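You operate a simulated robot arm through the tools that you are given. There is no shell and no other tool. Be economical: measure what you need, move in short steps, check, and stop when the job is done.

Carry out the task below with a simulated robot arm. There is one attempt and no reset: what you move stays moved.

JOB
Wipe up the ring mark, level the shaker and set the orange case on it.
Fine: use the white pad and put it back; turn the shaker screws till the bubble lies inside its ring. Set down upright: white pad, orange case. What is to be rubbed or washed off counts as gone when no trace of it is left.

The check looks at the end state, three seconds after you hand in, the way a careful person would. Anything else that was tipped, shoved, dropped, spilled or broken makes it a failure.

ROBOT AND FRAMES
A 6-joint arm with a two-finger parallel gripper, fixed in place. Base frame: the origin is at the foot of the arm, x ahead of it, y to its left, z up; the work surface is at about z = 900. Readings come in mm, degrees, newtons and seconds.
With the tool pointing down near the work surface it reaches from about 460 to 880 mm from the base axis. Its first joint turns from -115.0 to 115.0 degrees. Payload 4.2 kg.
Tool frame: the origin (TCP) lies between the finger pads and is the grasp point; the fingertips stand 23 mm ahead of it; z points along the fingers, y is the line along which they close. Largest opening 94 mm; finger width 38, thickness 10; the body of the gripper, 54 by 96 mm, starts 39 mm behind the TCP.
Orientation is that of the tool frame in the base frame, as [roll, pitch, yaw] about the fixed x, y, z axes, in that order (R = Rz(yaw) Ry(pitch) Rx(roll)). With the fingers straight down and closing along the base's y, the tool's x points along the base's -x, its y along +y and its z along -z.

CONTROLS
- The arm moves only by the tool move_arm. Its argument "deltas" is a list of rows, each a list of 3 entries, a list of its own where there are three numbers: the shift along the base's x, y, z in mm, then the turn, a rotation vector about the base's x, y, z in degrees, then the finger opening in mm, from 0 to 94. In form: [[[tx, ty, tz], [wx, wy, wz], gripper], ...]. A call has 1 to 10 rows; each row shifts and turns the commanded pose from where the row before left it. Rows are played at 5 a second. More than 50 mm and 8.6 degrees between two rows, or a gripper value outside its range, and nothing of the call is played. Where a pose cannot be reached the arm comes as near as it can. A force on the tool above 50 N (or 10 N above the force at the start of the call, whichever is more), or a blocked arm, ends the call early, and 0.2 s more pass. Each finger travels about 108 mm/s and halts on what it meets, pressing with about 24 N; the grip force reading is that of the motor and also rises with nothing between the fingers. The clock runs only during rows and for 0.2 s after the last one: add rows that do not move to give the fingers time. The reply holds the time, the measured pose of the TCP, the force on the tool along the base axes, the opening and the grip force, in the units named above and with some noise, with the torque about the TCP (base axes, N m) and any sound that the robot's microphone picked up, and new pictures: "pictures" is both (left out), scene, wrist or none.
- Cameras (640 x 400 px; columns grow to the right, rows downward): "scene" is fixed at [221, -500, 1507.2]; the picture's right is [0.40, -0.92, 0.00], its down [-0.59, -0.26, -0.76] and it looks along [0.70, 0.30, -0.64] (base axes); focal length 366 px, centre (320, 200). "wrist" rides on the gripper at [86, 16, -74] in the tool frame; the picture's right is [-0.18, 0.98, 0.00], its down [-0.58, -0.11, -0.81] and it looks along [-0.79, -0.15, 0.59] (tool axes); focal length 243 px, centre (320, 200). There is no depth. A picture from a camera that has moved, and an enlarged one, comes with that camera's place and axes in the base frame and with its lens.
- slide_trunk(by): slides the trunk up (or, below 0, down) by that many mm; the arm rides with it, the base frame stays. It gives what a move gives, with no picture.
- close_up(camera, box): a new picture of the part [left, top, right, bottom] of that camera's present view, enlarged. No time passes.
- close_job(): hands the job in; it is judged then, once.

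Work in short steps. Places have to be worked out from the pictures, the camera data and where the tool is seen: move nearer, look again, correct. Check each grasp and each placing, and mend what went wrong. You have 120 turns and 200 pictures in all, those below and enlarged ones among them. Open the gripper and draw the arm clear of the work before you hand the job in, unless the task says otherwise; then end with one line.

The tools are called after "Request:" as a command line: name --argument value ..., lists and objects as JSON in quotes. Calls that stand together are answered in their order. move_arm: Moves the arm, as the interface text tells. Its arguments: {"type":"object","properties":{"deltas":{"type":"array"},"pictures":{"type":"string","enum":["both","scene","wrist","none"]}},"required":["deltas"]} The other tools are called the same way: slide_trunk (by) slides the trunk up or down; close_up (camera, box) takes an enlarged picture of a part of a camera's view; close_job () hands the job in.

At the start:

```text
t: 0.0
position: [564.9, -215.2, 1254.7]
tool_rot: [-179.9, 0.0, 179.9]
wrist_force: [-0.5, -0.9, -0.1]
ft_torque: [-0.01, 0.03, 0.01]
gripper_width: 94.0
grip_force: 0.0
trunk travel left (down, up): [-825.0, 165.0]
```

scene: 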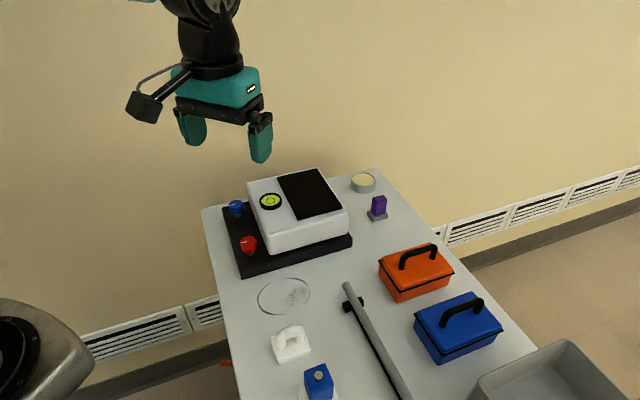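
wrist: 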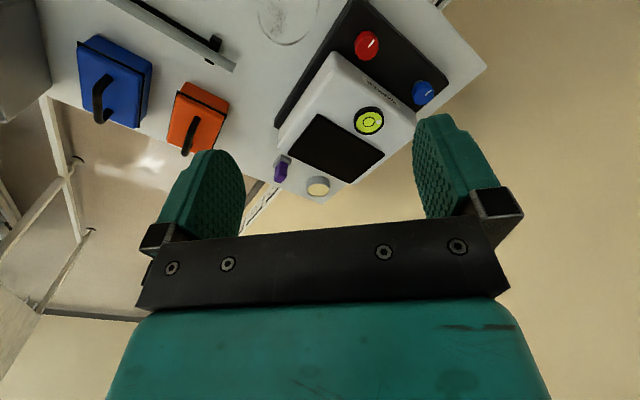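

I'll start with enlarged views of the work table so I can identify the parts.

Request:
close_up --camera "scene" --box '[200, 160, 400, 285]'

Request:
close_up --camera "scene" --box '[220, 260, 444, 400]'

Request:
close_up --camera "scene" --box '[340, 220, 532, 340]'

```text
3.20 times, centred on (300, 222) of scene
camera zoom: at [221.0, -500.0, 1507.2], right [0.4, -0.92, 0.0], down [-0.59, -0.26, -0.76], along [0.7, 0.3, -0.64], focal length 1170 px, centre (384, 128)
```

zoom: 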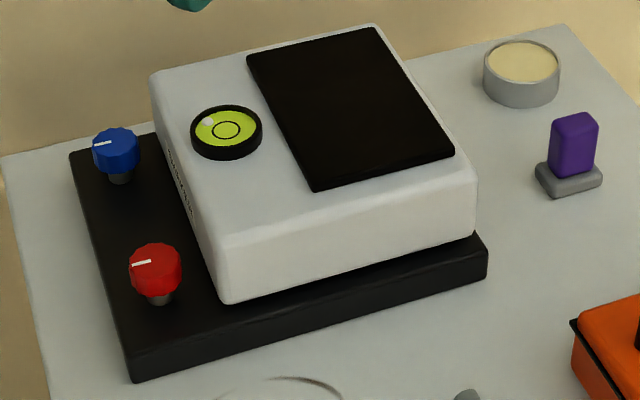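

```text
2.86 times, centred on (332, 330) of scene
camera zoom: at [221.0, -500.0, 1507.2], right [0.4, -0.92, 0.0], down [-0.59, -0.26, -0.76], along [0.7, 0.3, -0.64], focal length 1045 px, centre (286, -171)
```

zoom: 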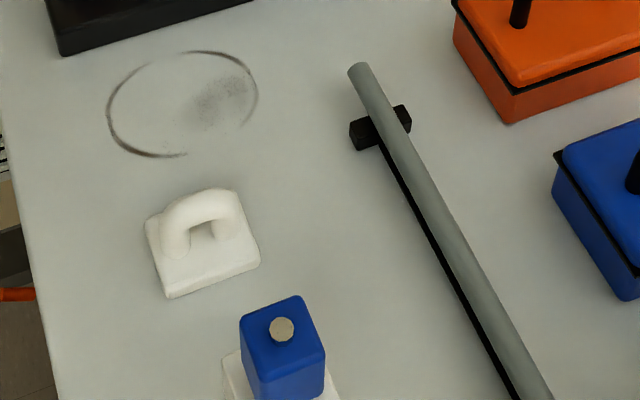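

```text
3.33 times, centred on (436, 280) of scene
camera zoom: at [221.0, -500.0, 1507.2], right [0.4, -0.92, 0.0], down [-0.59, -0.26, -0.76], along [0.7, 0.3, -0.64], focal length 1219 px, centre (-67, -67)
```

zoom: 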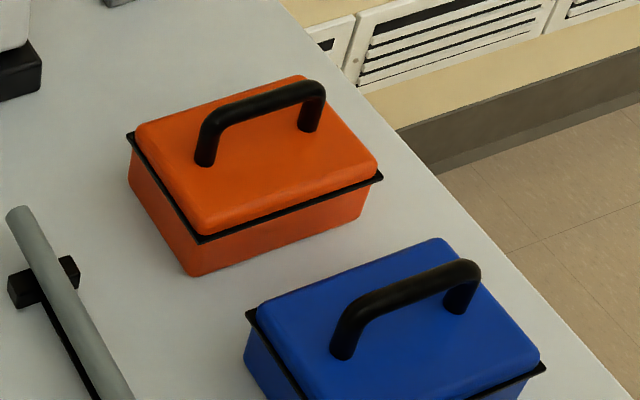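

Everything on the table sits about 45° to the base axes. I put the pad at about (500,-326), with its handle along (1,-1) and the handle top near z 960. The ring centre is about (587,-265) with radius 48. I'll move above the pad and turn so the fingers close across the handle.

Request:
move_arm --deltas '[[[-11, -19, -30], [0, 0, -7.8], 94], [[-11, -19, -30], [0, 0, -7.8], 80], [[-11, -19, -30], [0, 0, -7.8], 70], [[-11, -19, -30], [0, 0, -7.8], 60], [[-11, -19, -30], [0, 0, -7.8], 50], [[-10, -19, -30], [0, 0, -7.8], 50], [[0, 0, 0], [0, 0, 0], 50]]'

```text
t: 1.6
position: [499.7, -328.2, 1074.5]
tool_rot: [-180.0, 0.0, 133.3]
wrist_force: [-0.6, -0.3, -0.9]
ft_torque: [-0.02, -0.03, -0.03]
gripper_width: 49.9
grip_force: 0.1
trunk travel left (down, up): [-825.0, 165.0]
camera wrist: at [450.4, -252.6, 1149.4], right [0.84, 0.54, 0.0], down [0.32, -0.5, 0.81], along [0.43, -0.68, -0.59], focal length 243 px, centre (320, 200)
```

scene: 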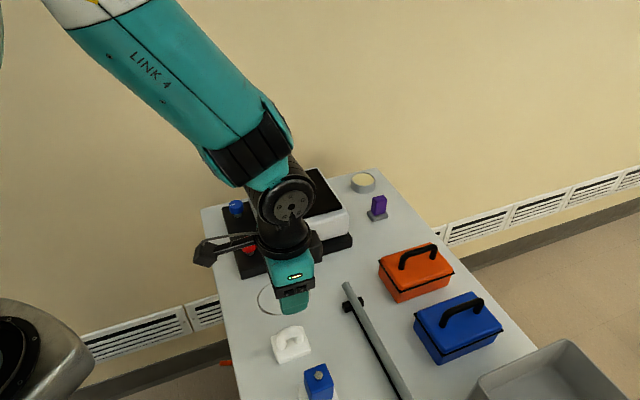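
wrist: 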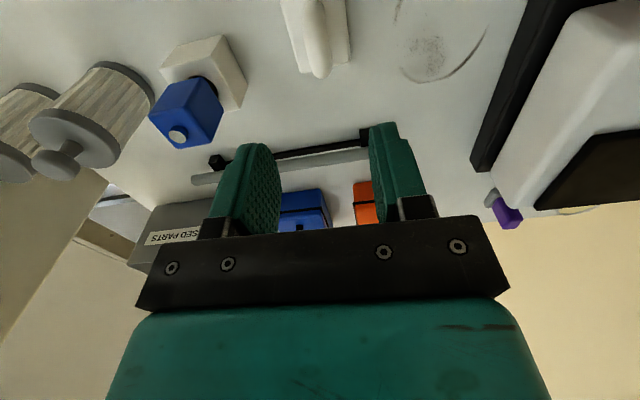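

The wrist view puts the handle line a few mm nearer the base, with the pad centre at about (495,-326). I'll descend with the fingers straddling the handle.

Request:
move_arm --deltas '[[[-4, 2, -40], [0, 0, 0], 50], [[0, 0, -40], [0, 0, 0], 50], [[0, 0, -25], [0, 0, 0], 50], [[0, 0, -15], [0, 0, 0], 50], [[0, 0, 0], [0, 0, 0], 50]]'

Request:
close_up --camera "scene" --box '[240, 280, 368, 360]'

```text
t: 2.8
position: [495.0, -325.9, 955.7]
tool_rot: [-179.9, 0.0, 133.2]
wrist_force: [0.1, -0.2, 0.5]
ft_torque: [0.0, 0.02, 0.01]
gripper_width: 50.0
grip_force: 0.1
trunk travel left (down, up): [-825.0, 165.0]
camera wrist: at [446.0, -251.1, 1029.8], right [0.84, 0.54, 0.0], down [0.32, -0.5, 0.81], along [0.44, -0.68, -0.59], focal length 243 px, centre (320, 200)
```

scene: 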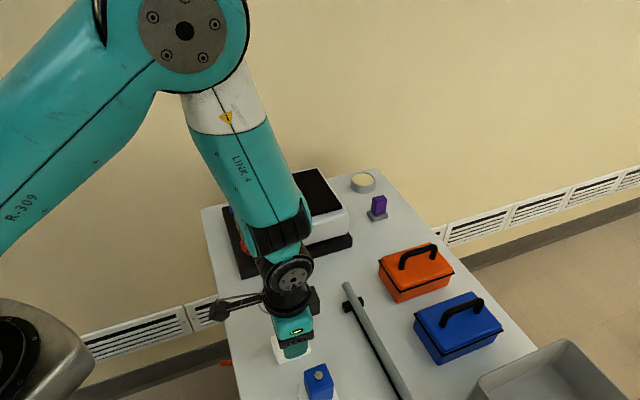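
wrist: 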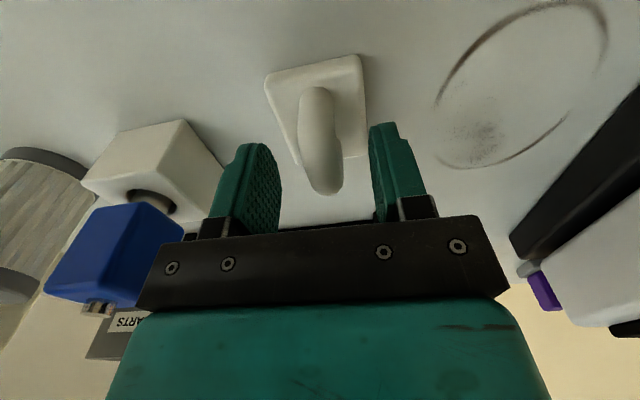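

```text
5.00 times, centred on (304, 320) of scene
camera zoom: at [221.0, -500.0, 1507.2], right [0.4, -0.92, 0.0], down [-0.59, -0.26, -0.76], along [0.7, 0.3, -0.64], focal length 1829 px, centre (400, -400)
```

zoom: 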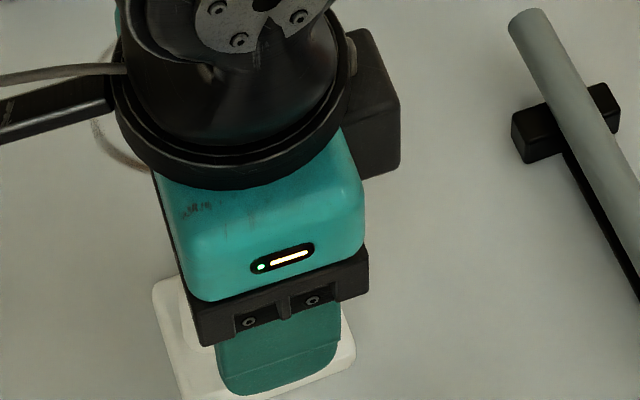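

The handle sits midway between the fingers. I'll lower another 14 mm and close.

Request:
move_arm --deltas '[[[-1, 2, -8], [0, 0, 0], 50], [[0, 0, -6], [0, 0, 0], 50], [[0, 0, 0], [0, 0, 0], 5], [[0, 0, 0], [0, 0, 0], 5], [[0, 0, 0], [0, 0, 0], 5]]' --pictures "wrist"

```text
t: 4.0
position: [491.9, -325.8, 941.8]
tool_rot: [179.9, -0.1, 133.2]
wrist_force: [-0.7, 0.2, 0.1]
ft_torque: [0.0, -0.01, 0.01]
gripper_width: 19.5
grip_force: 23.8
trunk travel left (down, up): [-825.0, 165.0]
camera wrist: at [443.8, -249.6, 1015.6], right [0.84, 0.54, 0.0], down [0.32, -0.5, 0.81], along [0.43, -0.68, -0.59], focal length 243 px, centre (320, 200)
```

wrist: 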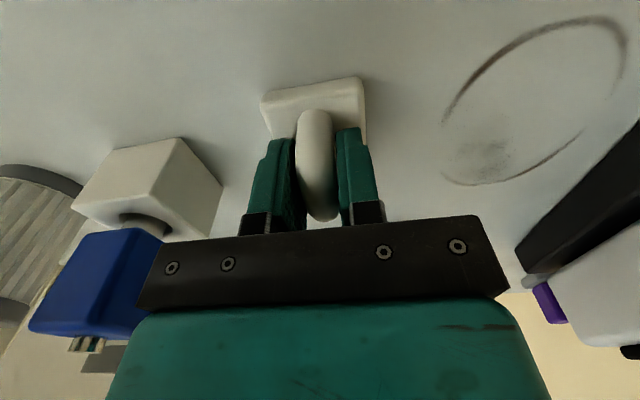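

The pad is held at width 19.5, with its resting TCP at (492,-326,942). I'll lift it a little, carry it to the near corner of the ring and set it down with light pressure.

Request:
move_arm --deltas '[[[0, 0, 15], [0, 0, 0], 5], [[15, 23, 0], [0, 0, 0], 5], [[15, 22, 0], [0, 0, 0], 5], [[15, 22, 0], [0, 0, 0], 5], [[0, 0, -10], [0, 0, 0], 5], [[0, 0, -5], [0, 0, 0], 5], [[0, 0, -2], [0, 0, 0], 5], [[0, 0, 0], [0, 0, 0], 5]]'

```text
t: 5.8
position: [538.0, -257.4, 938.6]
tool_rot: [179.9, 0.1, 133.3]
wrist_force: [0.1, 1.0, 24.3]
ft_torque: [-0.04, -0.03, -0.01]
gripper_width: 19.6
grip_force: 24.3
trunk travel left (down, up): [-825.0, 165.0]
camera wrist: at [490.5, -181.0, 1013.7], right [0.84, 0.54, 0.0], down [0.32, -0.5, 0.81], along [0.44, -0.68, -0.59], focal length 243 px, centre (320, 200)
```

scene: 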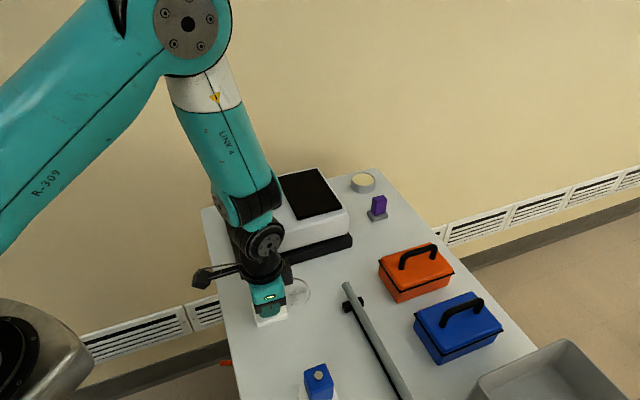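
wrist: 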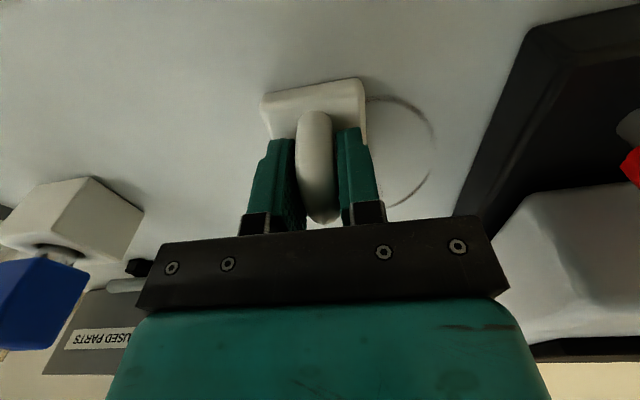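

Contact force is about 24 N, which is a firm wipe. Now I'll make raster strokes along the pad's long axis.

Request:
move_arm --deltas '[[[13, -13.9, 0.4], [0, 0, 0], 5], [[13, -13.9, 0], [0, 0, 0], 5], [[13, -13.9, 0], [0, 0, 0], 5], [[13, -13.9, 0], [0, 0, 0], 5], [[11, 10.3, 0], [0, 0, 0], 5], [[-13, 13.9, 0], [0, 0, 0], 5], [[-13, 13.9, 0], [0, 0, 0], 5], [[-13, 13.9, 0], [0, 0, 0], 5], [[-13, 13.9, 0], [0, 0, 0], 5], [[11, 10.3, 0], [0, 0, 0], 5]]'

```text
t: 8.0
position: [559.5, -235.7, 938.8]
tool_rot: [179.9, 0.0, 133.3]
wrist_force: [-0.3, 0.1, -0.4]
ft_torque: [0.0, 0.0, 0.01]
gripper_width: 19.6
grip_force: 23.8
trunk travel left (down, up): [-825.0, 165.0]
camera wrist: at [511.3, -161.4, 1013.5], right [0.84, 0.54, 0.0], down [0.32, -0.5, 0.81], along [0.44, -0.68, -0.59], focal length 243 px, centre (320, 200)
```

scene: 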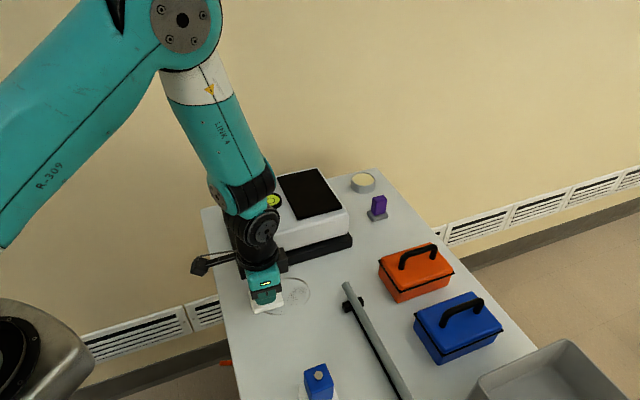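
wrist: 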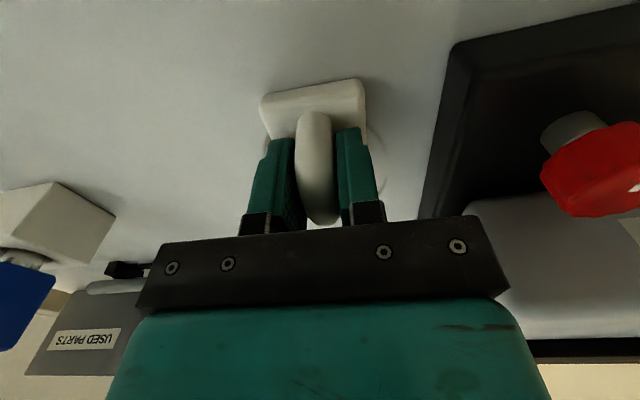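

The contact was lost, with force near 0. I'll press down again and check how much has been wiped.

Request:
move_arm --deltas '[[[0, 0, -1], [0, 0, 0], 5], [[0, 0, 0], [0, 0, 0], 5]]' --pictures "none"

Request:
close_up --camera "scene" --box '[240, 260, 336, 320]'

```text
t: 8.6
position: [559.8, -236.5, 938.1]
tool_rot: [-180.0, 0.0, 133.4]
wrist_force: [-0.2, 0.2, 5.1]
ft_torque: [0.02, 0.01, 0.02]
gripper_width: 19.1
grip_force: 24.2
trunk travel left (down, up): [-825.0, 165.0]
```

```text
6.67 times, centred on (288, 290) of scene
camera zoom: at [221.0, -500.0, 1507.2], right [0.4, -0.92, 0.0], down [-0.59, -0.26, -0.76], along [0.7, 0.3, -0.64], focal length 2438 px, centre (533, -400)
```

zoom: 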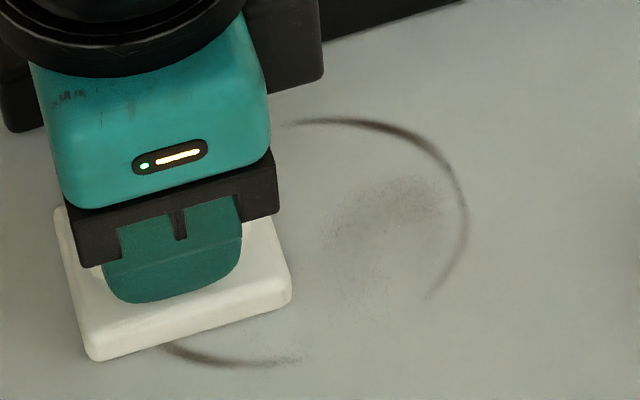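

The near arc is still there because the pad was barely pressing. I'll press harder, stroke, and watch the force.

Request:
move_arm --deltas '[[[0, 0, -1], [0, 0, 0], 5], [[13, -13.9, 0], [0, 0, 0], 5], [[13, -13.9, 0], [0, 0, 0], 5], [[13, -13.9, 0], [0, 0, 0], 5], [[13, -13.9, 0], [0, 0, 0], 5]]' --pictures "none"

Request:
close_up --camera "scene" --box '[240, 260, 336, 320]'

```text
t: 9.8
position: [613.1, -292.0, 937.6]
tool_rot: [-180.0, 0.1, 133.2]
wrist_force: [-2.1, 3.5, 16.2]
ft_torque: [0.12, 0.11, -0.04]
gripper_width: 19.5
grip_force: 24.2
trunk travel left (down, up): [-825.0, 165.0]
```

```text
6.67 times, centred on (288, 290) of scene
camera zoom: at [221.0, -500.0, 1507.2], right [0.4, -0.92, 0.0], down [-0.59, -0.26, -0.76], along [0.7, 0.3, -0.64], focal length 2438 px, centre (533, -400)
```

zoom: 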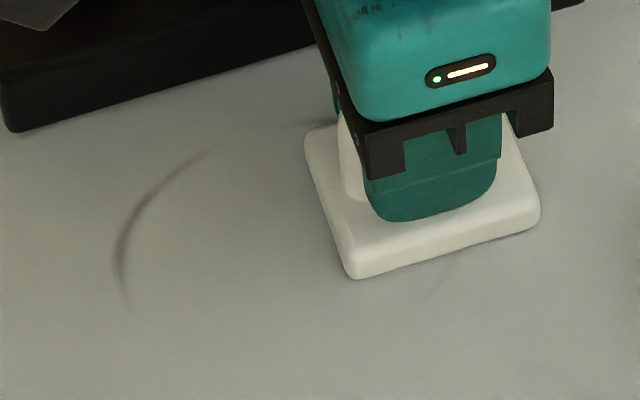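

That pressure erases well. I'll carry on with rows further toward the shaker.

Request:
move_arm --deltas '[[[11, 10.3, 0], [0, 0, 0], 5], [[-13, 13.9, 0], [0, 0, 0], 5], [[-13, 13.9, 0], [0, 0, 0], 5], [[-13, 13.9, 0], [0, 0, 0], 5], [[-13, 13.9, 0], [0, 0, 0], 5], [[-6, 6.5, 0], [0, 0, 0], 5]]' --pictures "none"

Request:
close_up --camera "scene" --box '[240, 260, 336, 320]'

```text
t: 11.2
position: [565.6, -219.6, 938.3]
tool_rot: [-179.9, 0.0, 133.2]
wrist_force: [0.7, -1.1, 8.2]
ft_torque: [-0.2, -0.2, -0.02]
gripper_width: 19.3
grip_force: 24.0
trunk travel left (down, up): [-825.0, 165.0]
```

```text
6.67 times, centred on (288, 290) of scene
camera zoom: at [221.0, -500.0, 1507.2], right [0.4, -0.92, 0.0], down [-0.59, -0.26, -0.76], along [0.7, 0.3, -0.64], focal length 2438 px, centre (533, -400)
```

zoom: 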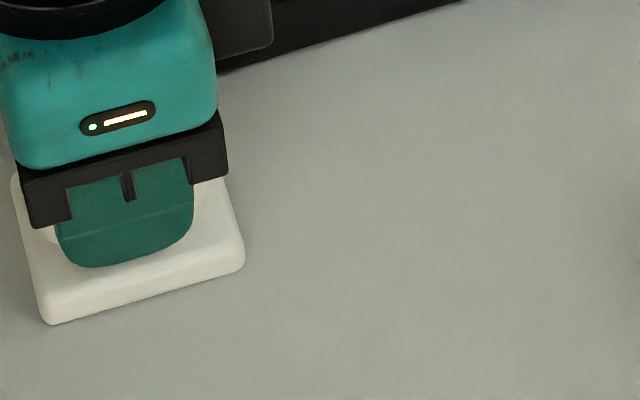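

Almost everything is gone. I'll do one more row on the shaker side and one through the near side, then lift and inspect.

Request:
move_arm --deltas '[[[9, 8.5, -0.5], [0, 0, 0], 5], [[14, -15, 0], [0, 0, 0], 5], [[14, -15, 0], [0, 0, 0], 5], [[14, -15, 0], [0, 0, 0], 5], [[14, -15, 0], [0, 0, 0], 5], [[-20, -18.8, 0], [0, 0, 0], 5], [[-18, -17, 0], [0, 0, 0], 5], [[-14, 15, 0], [0, 0, 0], 5], [[-14, 15, 0], [0, 0, 0], 5], [[-14, 15, 0], [0, 0, 0], 5]]' --pictures "none"

Request:
move_arm --deltas '[[[-14, 15, 0], [0, 0, 0], 5], [[0, 0, 15], [0, 0, 0], 5], [[0, 0, 10], [0, 0, 0], 5], [[-20, -25, 0], [0, 0, 0], 5], [[-19, -25, 0], [0, 0, 0], 5]]' --pictures "scene"

Request:
close_up --camera "scene" --box '[240, 260, 336, 320]'

```text
t: 11.9
position: [580.8, -218.4, 938.0]
tool_rot: [-180.0, -1.4, 134.2]
wrist_force: [-19.3, 21.8, 32.0]
ft_torque: [-1.14, -2.09, 1.3]
gripper_width: 19.7
grip_force: 24.3
trunk travel left (down, up): [-825.0, 165.0]
stopped in row 3: the force on the tool passed its limit at 73 N (the readings are from after the stop); the commanded pose is now the measured one
```

```text
t: 13.1
position: [531.5, -256.0, 963.7]
tool_rot: [-179.8, -1.4, 134.0]
wrist_force: [-0.3, 0.3, 0.2]
ft_torque: [0.01, -0.01, -0.01]
gripper_width: 19.4
grip_force: 24.4
trunk travel left (down, up): [-825.0, 165.0]
```

scene: 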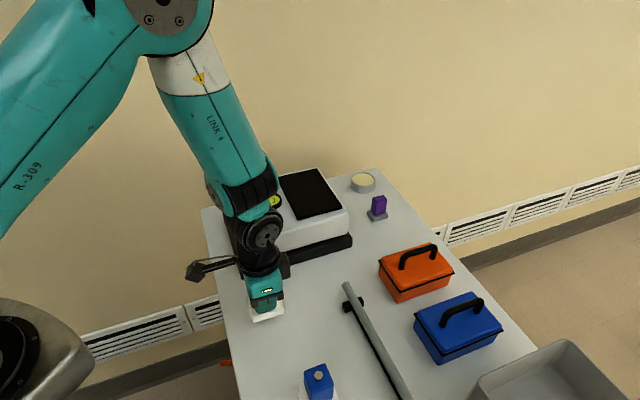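

```text
6.67 times, centred on (288, 290) of scene
camera zoom: at [221.0, -500.0, 1507.2], right [0.4, -0.92, 0.0], down [-0.59, -0.26, -0.76], along [0.7, 0.3, -0.64], focal length 2438 px, centre (533, -400)
```

zoom: 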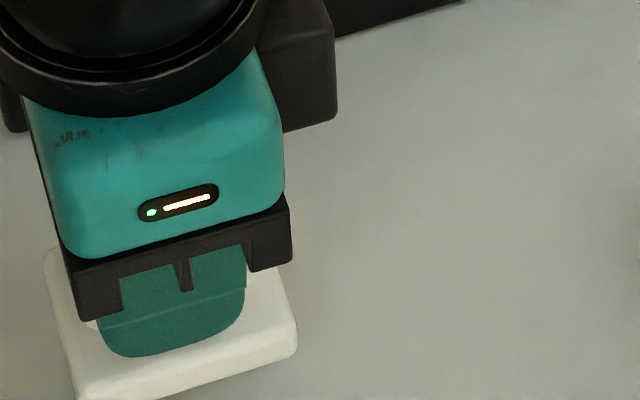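

The last stroke stopped at 73 N, and I moved away at once. The ring area looks clean. I'll straighten the small tilt, carry the pad back over its place, and check whether the shaker moved.

Request:
move_arm --deltas '[[[-13, -23, 0], [-1.0, -0.97, -0.8], 5], [[-13, -23, 0], [0, 0, 0], 5], [[-13.6, -23.8, 0], [0, 0, 0], 5], [[0, 0, -8], [0, 0, 0], 5], [[0, 0, 0], [0, 0, 0], 5]]'

Request:
close_up --camera "scene" --box '[200, 160, 400, 285]'

Request:
close_up --camera "scene" --box '[240, 260, 336, 320]'

```text
t: 14.3
position: [490.3, -327.0, 954.0]
tool_rot: [-179.8, 0.0, 133.3]
wrist_force: [-0.1, -0.5, -0.4]
ft_torque: [-0.04, -0.02, -0.03]
gripper_width: 19.5
grip_force: 23.9
trunk travel left (down, up): [-825.0, 165.0]
camera wrist: at [442.4, -250.7, 1029.0], right [0.84, 0.54, 0.0], down [0.32, -0.5, 0.81], along [0.43, -0.68, -0.59], focal length 243 px, centre (320, 200)
```

scene: 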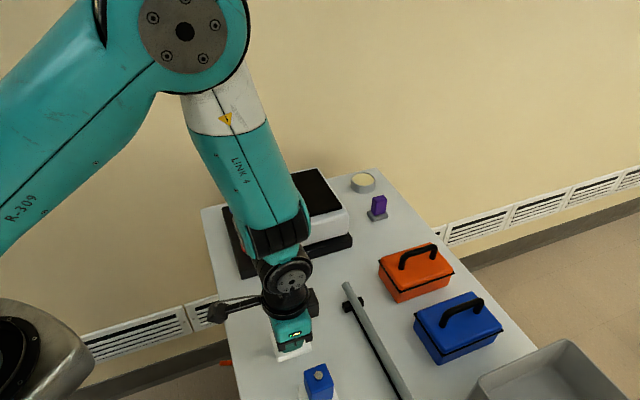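
wrist: 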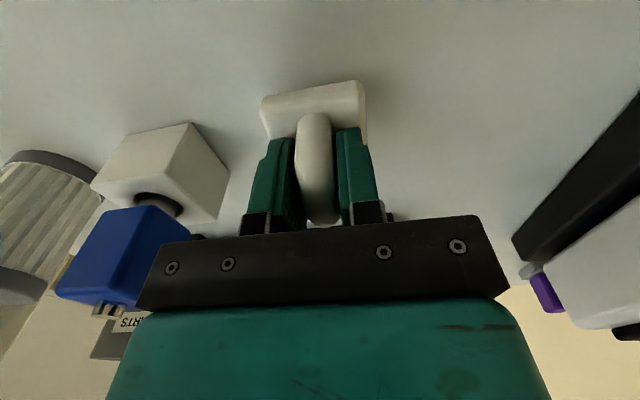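

```text
3.20 times, centred on (300, 222) of scene
camera zoom: at [221.0, -500.0, 1507.2], right [0.4, -0.92, 0.0], down [-0.59, -0.26, -0.76], along [0.7, 0.3, -0.64], focal length 1170 px, centre (384, 128)
```

zoom: 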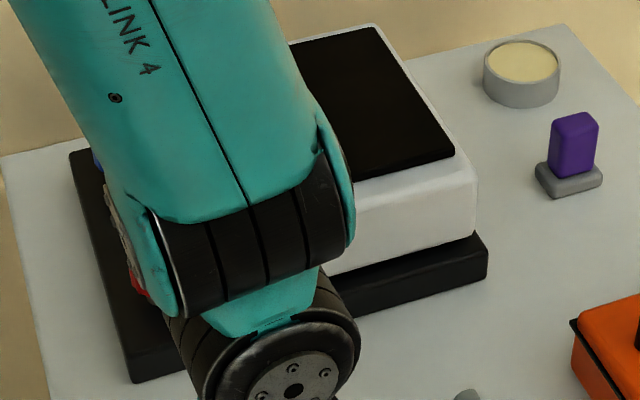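

```text
6.67 times, centred on (288, 290) of scene
camera zoom: at [221.0, -500.0, 1507.2], right [0.4, -0.92, 0.0], down [-0.59, -0.26, -0.76], along [0.7, 0.3, -0.64], focal length 2438 px, centre (533, -400)
```

zoom: 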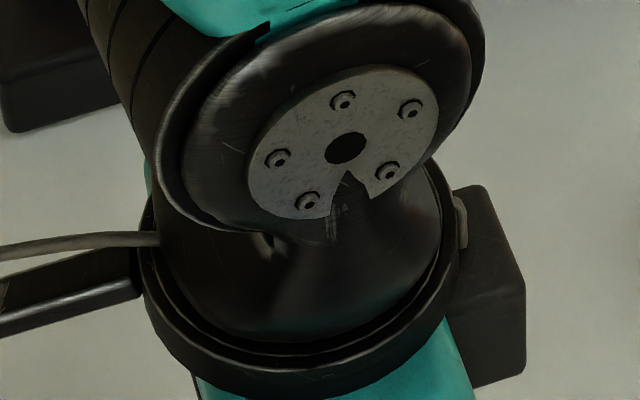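

The shaker hasn't moved: its corners sit at the same pixels. I'll check the table for faint traces in the wrist view before releasing the pad.

Request:
close_up --camera "wrist" --box '[384, 0, 640, 160]'

```text
2.50 times, centred on (512, 80) of wrist
camera zoom: at [442.4, -250.7, 1029.0], right [0.84, 0.54, 0.0], down [0.32, -0.5, 0.81], along [0.43, -0.68, -0.59], focal length 606 px, centre (-160, 500)
```

zoom: 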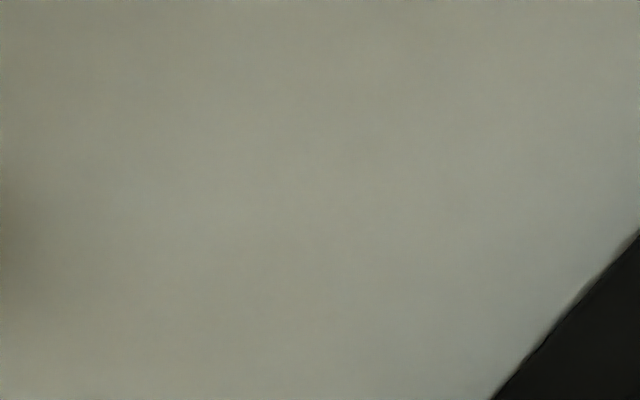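

The table is clean. I'll set the pad down gently at its original spot.

Request:
move_arm --deltas '[[[1.6, 1.2, -8], [0, 0, 0], 5], [[0, 0, -5], [0, 0, 0], 5], [[0, 0, -1.5], [0, 0, 0], 5], [[0, 0, 0], [0, 0, 0], 5]]' --pictures "none"

```text
t: 15.3
position: [493.2, -326.3, 938.0]
tool_rot: [-179.8, 0.0, 133.2]
wrist_force: [-0.1, 0.3, 0.4]
ft_torque: [-0.02, -0.04, 0.01]
gripper_width: 19.4
grip_force: 23.4
trunk travel left (down, up): [-825.0, 165.0]
```

Request:
move_arm --deltas '[[[0, 0, -1], [0, 0, 0], 5], [[0, 0, 0], [0, 0, 0], 5]]' --pictures "none"

```text
t: 15.9
position: [491.5, -325.7, 937.7]
tool_rot: [-179.8, 0.0, 133.2]
wrist_force: [-2.2, 0.5, 10.9]
ft_torque: [0.33, 0.25, -0.01]
gripper_width: 19.6
grip_force: 23.6
trunk travel left (down, up): [-825.0, 165.0]
```

The pad is resting on the table at about 11 N. I'll open slowly and rise straight up.

Request:
move_arm --deltas '[[[0, 0, 0], [0, 0, 0], 30], [[0, 0, 0], [0, 0, 0], 50], [[0, 0, 15], [0, 0, 0], 50], [[0, 0, 40], [0, 0, 0], 50], [[0, 0, 50], [0, 0, 0], 50], [[0, 0, 50], [0, 0, 0], 50]]'

Request:
close_up --camera "scene" --box '[220, 260, 380, 360]'

```text
t: 17.3
position: [490.0, -327.6, 1093.6]
tool_rot: [-179.8, -0.1, 133.3]
wrist_force: [0.5, -1.1, -0.6]
ft_torque: [0.04, 0.02, -0.01]
gripper_width: 50.1
grip_force: 0.1
trunk travel left (down, up): [-825.0, 165.0]
camera wrist: at [442.7, -251.1, 1169.0], right [0.84, 0.54, 0.0], down [0.32, -0.5, 0.81], along [0.43, -0.68, -0.59], focal length 243 px, centre (320, 200)
```

scene: 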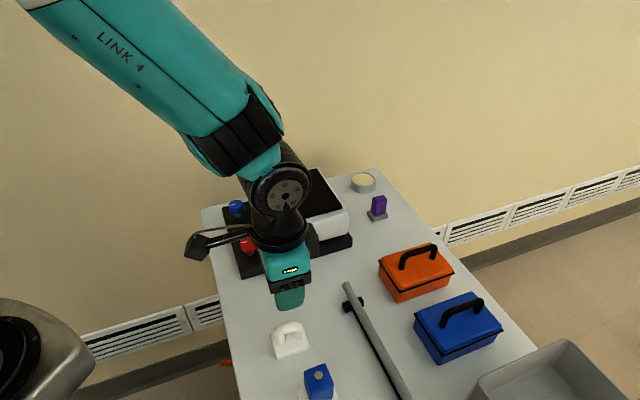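
wrist: 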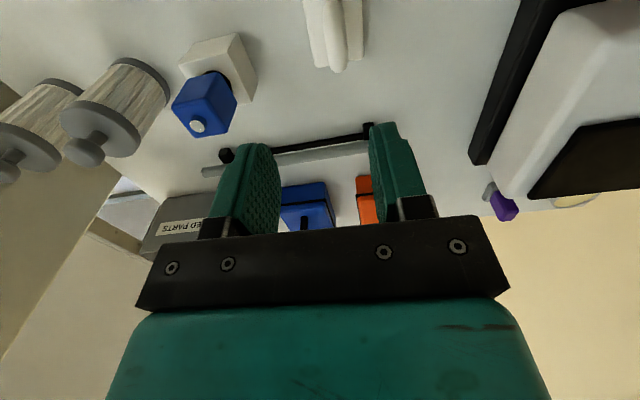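

```text
4.00 times, centred on (300, 310) of scene
camera zoom: at [221.0, -500.0, 1507.2], right [0.4, -0.92, 0.0], down [-0.59, -0.26, -0.76], along [0.7, 0.3, -0.64], focal length 1463 px, centre (400, -240)
```

zoom: 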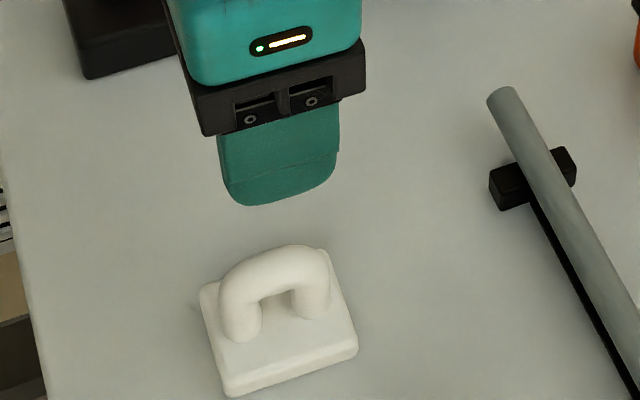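

The pad is back upright and the table is clean. Next, the levelling knobs: I put red at about (637,-161) and blue at about (725,-71), tops near z 965. I'll move above the red one and look.

Request:
move_arm --deltas '[[[30, 33, 0], [0, 0, 0], 60], [[30, 33, 0], [0, 0, 0], 60], [[30, 33, 0], [0, 0, 0], 60], [[30, 33, -20], [0, 0, 0], 60], [[27, 34, -20], [0, 0, 0], 60], [[0, 0, 0], [0, 0, 0], 60]]'

Request:
close_up --camera "scene" --box '[210, 170, 338, 250]'

```text
t: 18.7
position: [640.4, -159.3, 1052.1]
tool_rot: [-179.7, -0.1, 133.3]
wrist_force: [-0.1, 0.1, -0.3]
ft_torque: [0.0, 0.02, -0.01]
gripper_width: 60.0
grip_force: 0.0
trunk travel left (down, up): [-825.0, 165.0]
camera wrist: at [592.3, -84.1, 1127.2], right [0.84, 0.54, 0.0], down [0.32, -0.5, 0.81], along [0.43, -0.68, -0.59], focal length 243 px, centre (320, 200)
```

scene: 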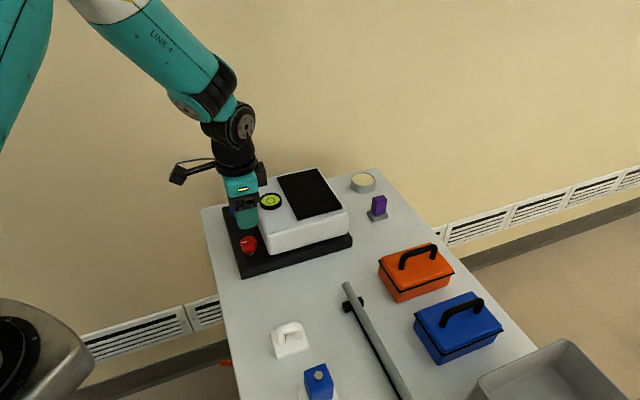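
wrist: 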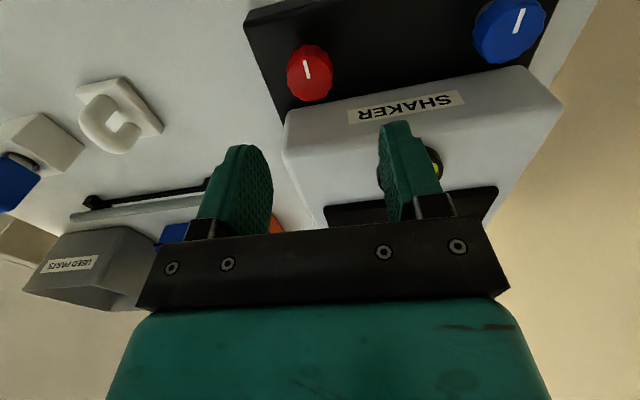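

```text
5.00 times, centred on (274, 210) of scene
camera zoom: at [221.0, -500.0, 1507.2], right [0.4, -0.92, 0.0], down [-0.59, -0.26, -0.76], along [0.7, 0.3, -0.64], focal length 1829 px, centre (550, 150)
```

zoom: 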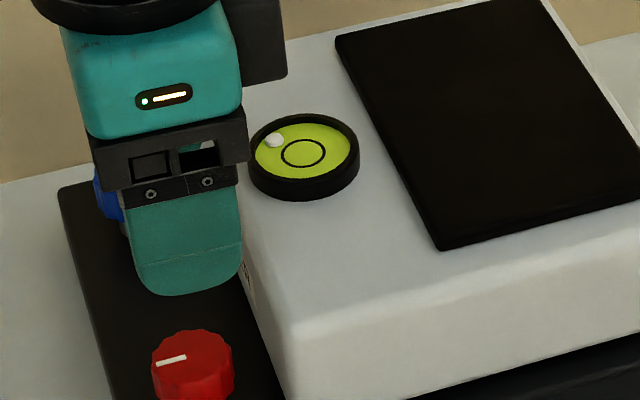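

Bubble is off toward the blue-knob corner, i.e. toward the knobs (-u) and the blue side (+n). I'll start with the blue knob and move above it at about (720,-71).

Request:
move_arm --deltas '[[[27, 29, 0], [0, 0, 0], 60], [[27, 29, 0], [0, 0, 0], 60], [[26, 30, -10], [0, 0, 0], 60], [[0, 0, -15], [0, 0, 0], 60], [[0, 0, 0], [0, 0, 0], 60]]'

Request:
close_up --camera "scene" --box '[210, 170, 338, 250]'

```text
t: 19.9
position: [719.3, -73.3, 1028.0]
tool_rot: [-179.8, 0.0, 133.2]
wrist_force: [-0.4, 0.5, 0.0]
ft_torque: [-0.03, 0.01, 0.04]
gripper_width: 59.9
grip_force: 0.1
trunk travel left (down, up): [-825.0, 165.0]
camera wrist: at [670.6, 3.3, 1103.3], right [0.84, 0.54, 0.0], down [0.32, -0.5, 0.81], along [0.43, -0.68, -0.59], focal length 243 px, centre (320, 200)
```

scene: 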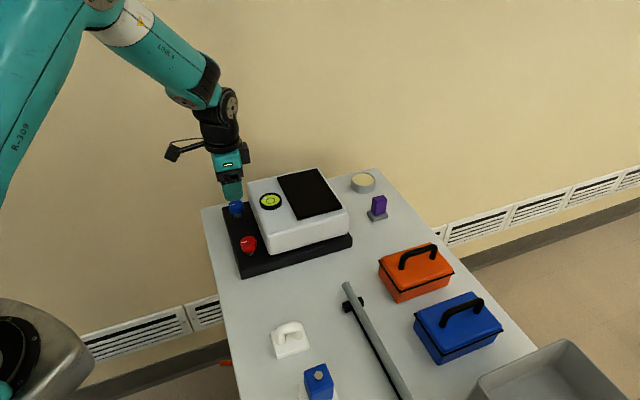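
wrist: 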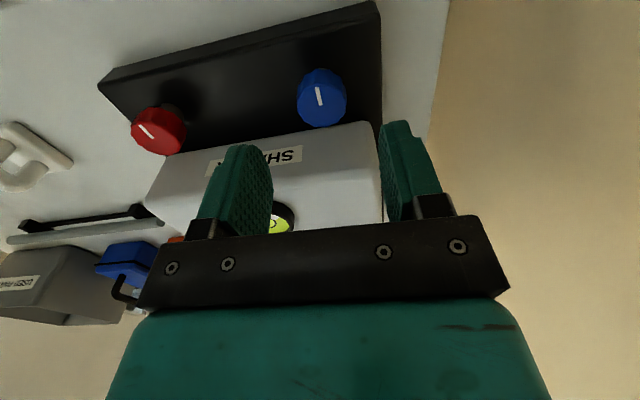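

```text
5.00 times, centred on (274, 210) of scene
camera zoom: at [221.0, -500.0, 1507.2], right [0.4, -0.92, 0.0], down [-0.59, -0.26, -0.76], along [0.7, 0.3, -0.64], focal length 1829 px, centre (550, 150)
```

zoom: 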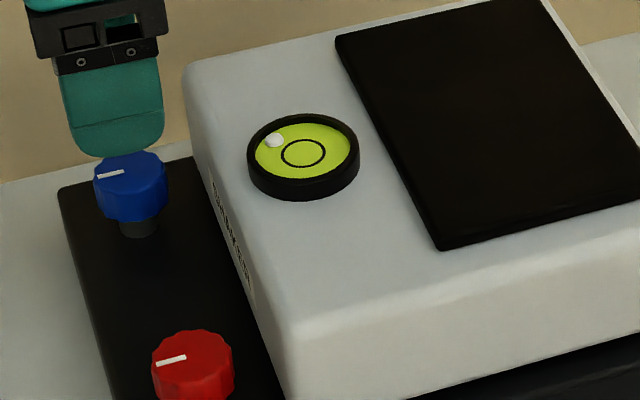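

The bubble stays visible with the arm here. I judge the knob centre at about (717,-67), top near z 960. I'll come lower and look again.

Request:
move_arm --deltas '[[[-2, 5, -20], [0, 0, 0], 60], [[0, 0, -16], [0, 0, 0], 60], [[0, 0, 0], [0, 0, 0], 60]]'

Request:
close_up --camera "scene" --box '[210, 170, 274, 210]'

```text
t: 20.7
position: [716.2, -67.5, 991.6]
tool_rot: [-179.9, 0.0, 133.2]
wrist_force: [0.3, -0.2, -0.1]
ft_torque: [0.04, 0.01, 0.01]
gripper_width: 60.1
grip_force: 0.1
trunk travel left (down, up): [-825.0, 165.0]
camera wrist: at [668.4, 8.7, 1066.2], right [0.84, 0.54, 0.0], down [0.32, -0.5, 0.81], along [0.43, -0.68, -0.59], focal length 243 px, centre (320, 200)
```

scene: 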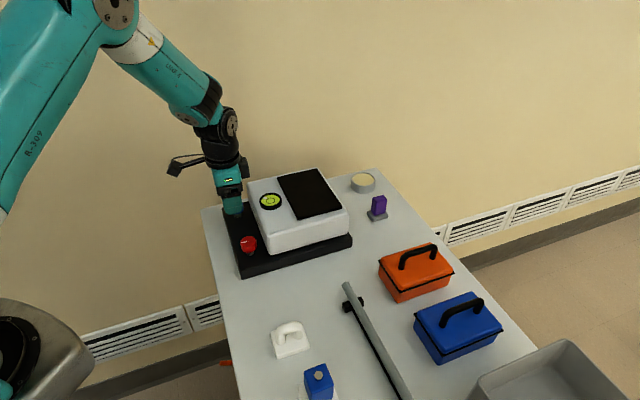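
wrist: 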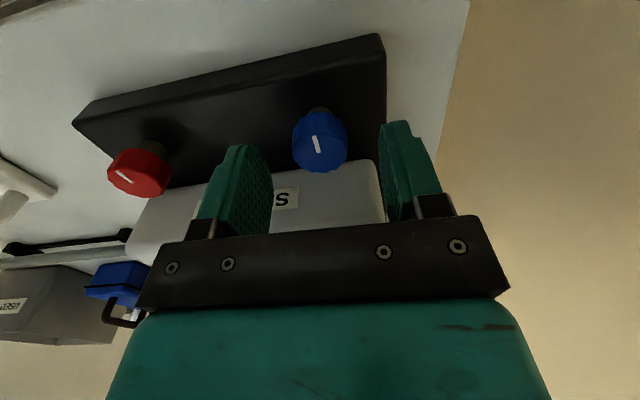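

```text
10.00 times, centred on (242, 190) of scene
camera zoom: at [221.0, -500.0, 1507.2], right [0.4, -0.92, 0.0], down [-0.59, -0.26, -0.76], along [0.7, 0.3, -0.64], focal length 3657 px, centre (1100, 300)
```

zoom: 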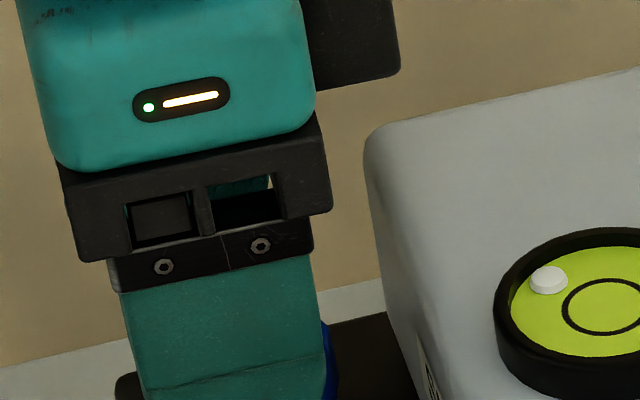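

The knob is nearly under the TCP, with a 3 mm correction toward the shaker. I'll descend so the pads straddle it and close.

Request:
move_arm --deltas '[[[1.5, -3, -10], [0, 0, 0], 60], [[0, 0, -10], [0, 0, 0], 60], [[0, 0, -10], [0, 0, 0], 60], [[0, 0, -4], [0, 0, 0], 60], [[0, 0, 0], [0, 0, 0], 60]]'

Request:
close_up --camera "scene" --box '[210, 180, 274, 220]'

```text
t: 21.9
position: [719.6, -68.7, 955.6]
tool_rot: [-179.8, 0.0, 133.2]
wrist_force: [0.2, 0.9, -0.5]
ft_torque: [0.0, 0.0, 0.02]
gripper_width: 60.0
grip_force: 0.0
trunk travel left (down, up): [-825.0, 165.0]
camera wrist: at [671.0, 6.7, 1031.0], right [0.84, 0.54, 0.0], down [0.32, -0.5, 0.81], along [0.43, -0.68, -0.59], focal length 243 px, centre (320, 200)
```

scene: 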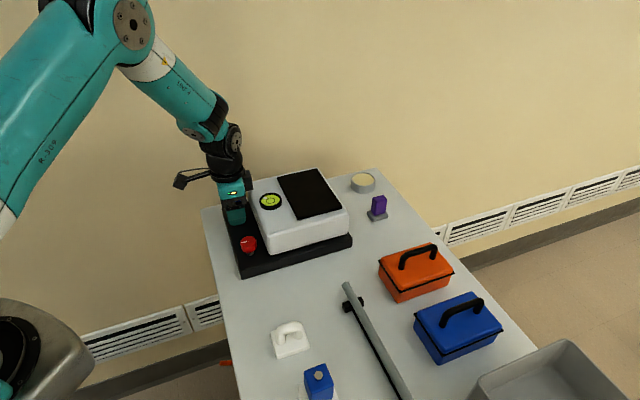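
wrist: 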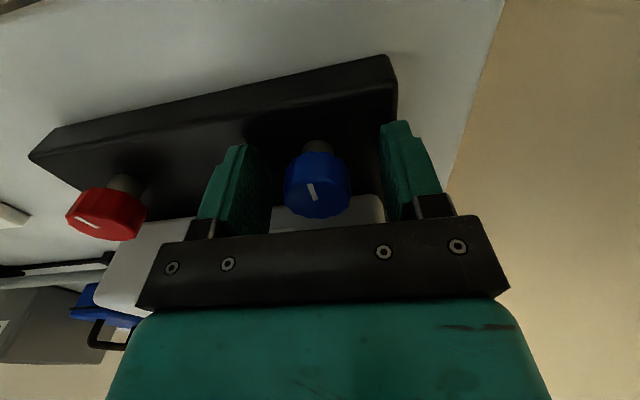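

```text
10.00 times, centred on (242, 200) of scene
camera zoom: at [221.0, -500.0, 1507.2], right [0.4, -0.92, 0.0], down [-0.59, -0.26, -0.76], along [0.7, 0.3, -0.64], focal length 3657 px, centre (1100, 200)
```

zoom: 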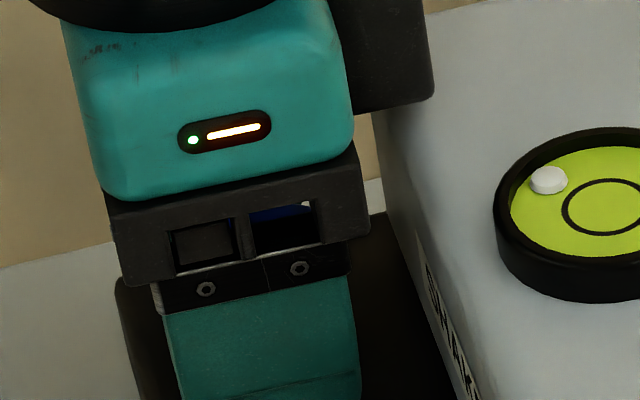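

Knob lies between the pads. I'll close on it.

Request:
move_arm --deltas '[[[0, 0, 0], [0, 0, 0], 30], [[0, 0, 0], [0, 0, 0], 15], [[0, 0, 0], [0, 0, 0], 15], [[0, 0, 0], [0, 0, 0], 15]]' --pictures "wrist"

```text
t: 22.9
position: [717.6, -70.9, 956.0]
tool_rot: [-179.7, -0.1, 133.1]
wrist_force: [-15.2, -12.0, 2.1]
ft_torque: [-0.08, 0.03, -0.14]
gripper_width: 31.7
grip_force: 45.3
trunk travel left (down, up): [-825.0, 165.0]
camera wrist: at [669.8, 5.3, 1031.0], right [0.84, 0.54, -0.01], down [0.32, -0.5, 0.81], along [0.43, -0.68, -0.59], focal length 243 px, centre (320, 200)
```

wrist: 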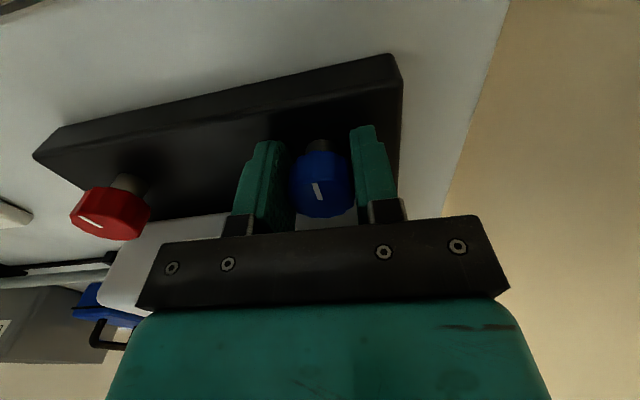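

Gripped at 31.7 mm with about 19 N of side load. I'll ease it by shifting 1.5 mm along -n, then test-turn 24° counter-clockwise.

Request:
move_arm --deltas '[[[-1.2, -1.1, 0], [0, 0, 0], 15], [[0, 0, 0], [0, 0, 8], 15], [[0, 0, 0], [0, 0, 8], 15], [[0, 0, 0], [0, 0, 8], 15], [[0, 0, 0], [0, 0, 0], 15]]' --pictures "wrist"

Request:
close_up --camera "scene" --box '[238, 180, 302, 220]'

```text
t: 24.1
position: [717.2, -72.3, 955.7]
tool_rot: [-179.7, -0.1, 157.2]
wrist_force: [-13.0, -16.5, -20.0]
ft_torque: [-0.09, -0.77, -0.04]
gripper_width: 32.0
grip_force: 45.3
trunk travel left (down, up): [-825.0, 165.0]
camera wrist: at [642.5, -21.9, 1031.1], right [0.55, 0.83, -0.01], down [0.5, -0.32, 0.81], along [0.67, -0.45, -0.59], focal length 243 px, centre (320, 200)
```

wrist: 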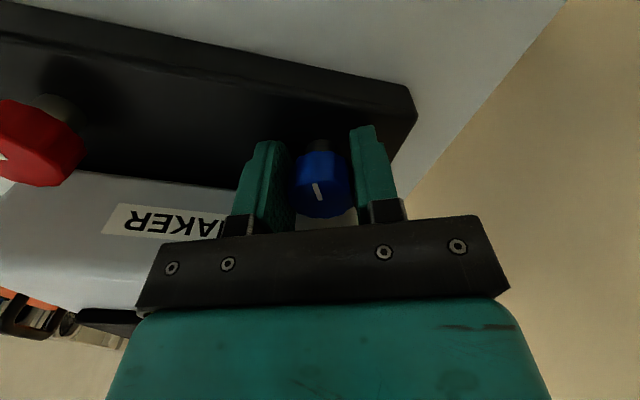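

```text
10.00 times, centred on (270, 200) of scene
camera zoom: at [221.0, -500.0, 1507.2], right [0.4, -0.92, 0.0], down [-0.59, -0.26, -0.76], along [0.7, 0.3, -0.64], focal length 3657 px, centre (820, 200)
```

zoom: 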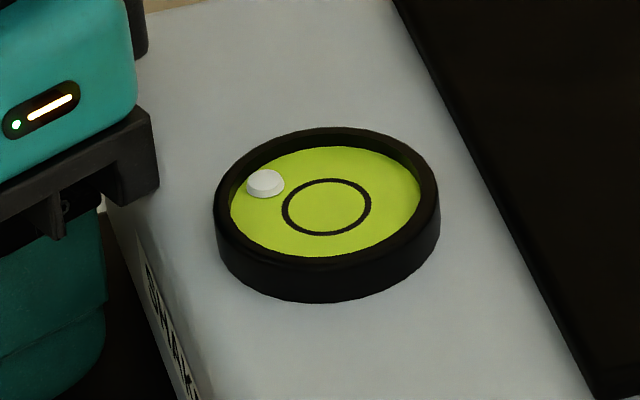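

The knob turns with the gripper, but the bubble change is small. I'll turn another 24° the same way to get a clear gradient.

Request:
move_arm --deltas '[[[0, 0, -0.3], [0, 0, 8], 15], [[0, 0, 0], [0, 0, 8], 15], [[0, 0, 0], [0, 0, 8], 15], [[0, 0, 0], [0, 0, 0], 15], [[0, 0, 0], [0, 0, 0], 15]]' --pictures "none"

Request:
close_up --camera "scene" --box '[238, 180, 302, 220]'

```text
t: 25.3
position: [715.9, -74.4, 956.4]
tool_rot: [-179.6, -0.2, -178.9]
wrist_force: [-16.2, -30.1, -21.2]
ft_torque: [0.65, 0.26, -0.1]
gripper_width: 31.6
grip_force: 45.3
trunk travel left (down, up): [-825.0, 165.0]
```

```text
10.00 times, centred on (270, 200) of scene
camera zoom: at [221.0, -500.0, 1507.2], right [0.4, -0.92, 0.0], down [-0.59, -0.26, -0.76], along [0.7, 0.3, -0.64], focal length 3657 px, centre (820, 200)
```

zoom: 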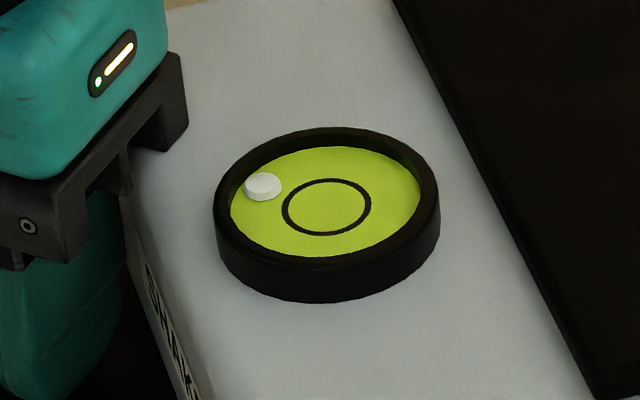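

The bubble looks pinned at the rim of the vial, so only its direction along the rim is changing. I'll relieve the side load and keep turning counter-clockwise to see the trend.

Request:
move_arm --deltas '[[[-1, -1.8, -0.7], [0, 0, 8], 15], [[0, 0, 0], [0, 0, 8], 15], [[0, 0, 0], [0, 0, 8], 15], [[0, 0, 0], [0, 0, 8], 15], [[0, 0, 0], [0, 0, 8], 15], [[0, 0, 0], [0, 0, 0], 15]]' --pictures "wrist"

Request:
close_up --camera "scene" --box '[238, 180, 302, 220]'

```text
t: 26.7
position: [716.1, -76.9, 956.6]
tool_rot: [-179.6, -0.1, -139.0]
wrist_force: [-7.0, -36.4, -13.6]
ft_torque: [0.76, -0.03, -0.1]
gripper_width: 31.7
grip_force: 44.9
trunk travel left (down, up): [-825.0, 165.0]
camera wrist: at [639.3, -119.6, 1031.2], right [-0.5, 0.86, -0.01], down [0.51, 0.3, 0.81], along [0.7, 0.4, -0.59], focal length 243 px, centre (320, 200)
```

wrist: 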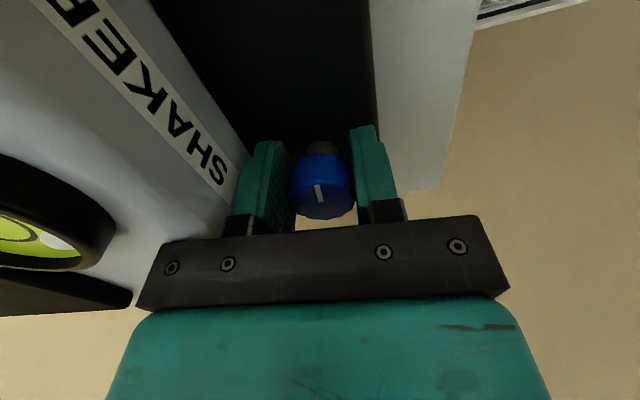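

```text
10.00 times, centred on (270, 200) of scene
camera zoom: at [221.0, -500.0, 1507.2], right [0.4, -0.92, 0.0], down [-0.59, -0.26, -0.76], along [0.7, 0.3, -0.64], focal length 3657 px, centre (820, 200)
```

zoom: 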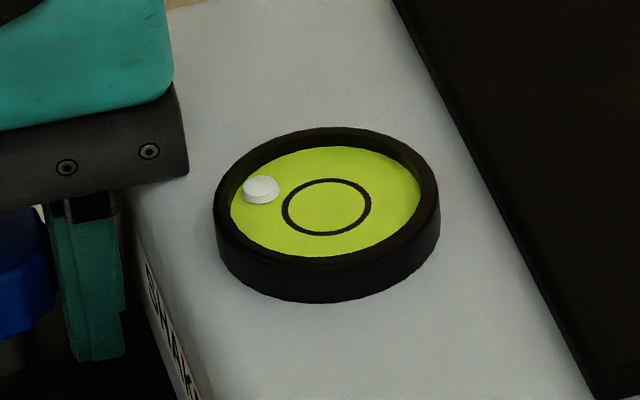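

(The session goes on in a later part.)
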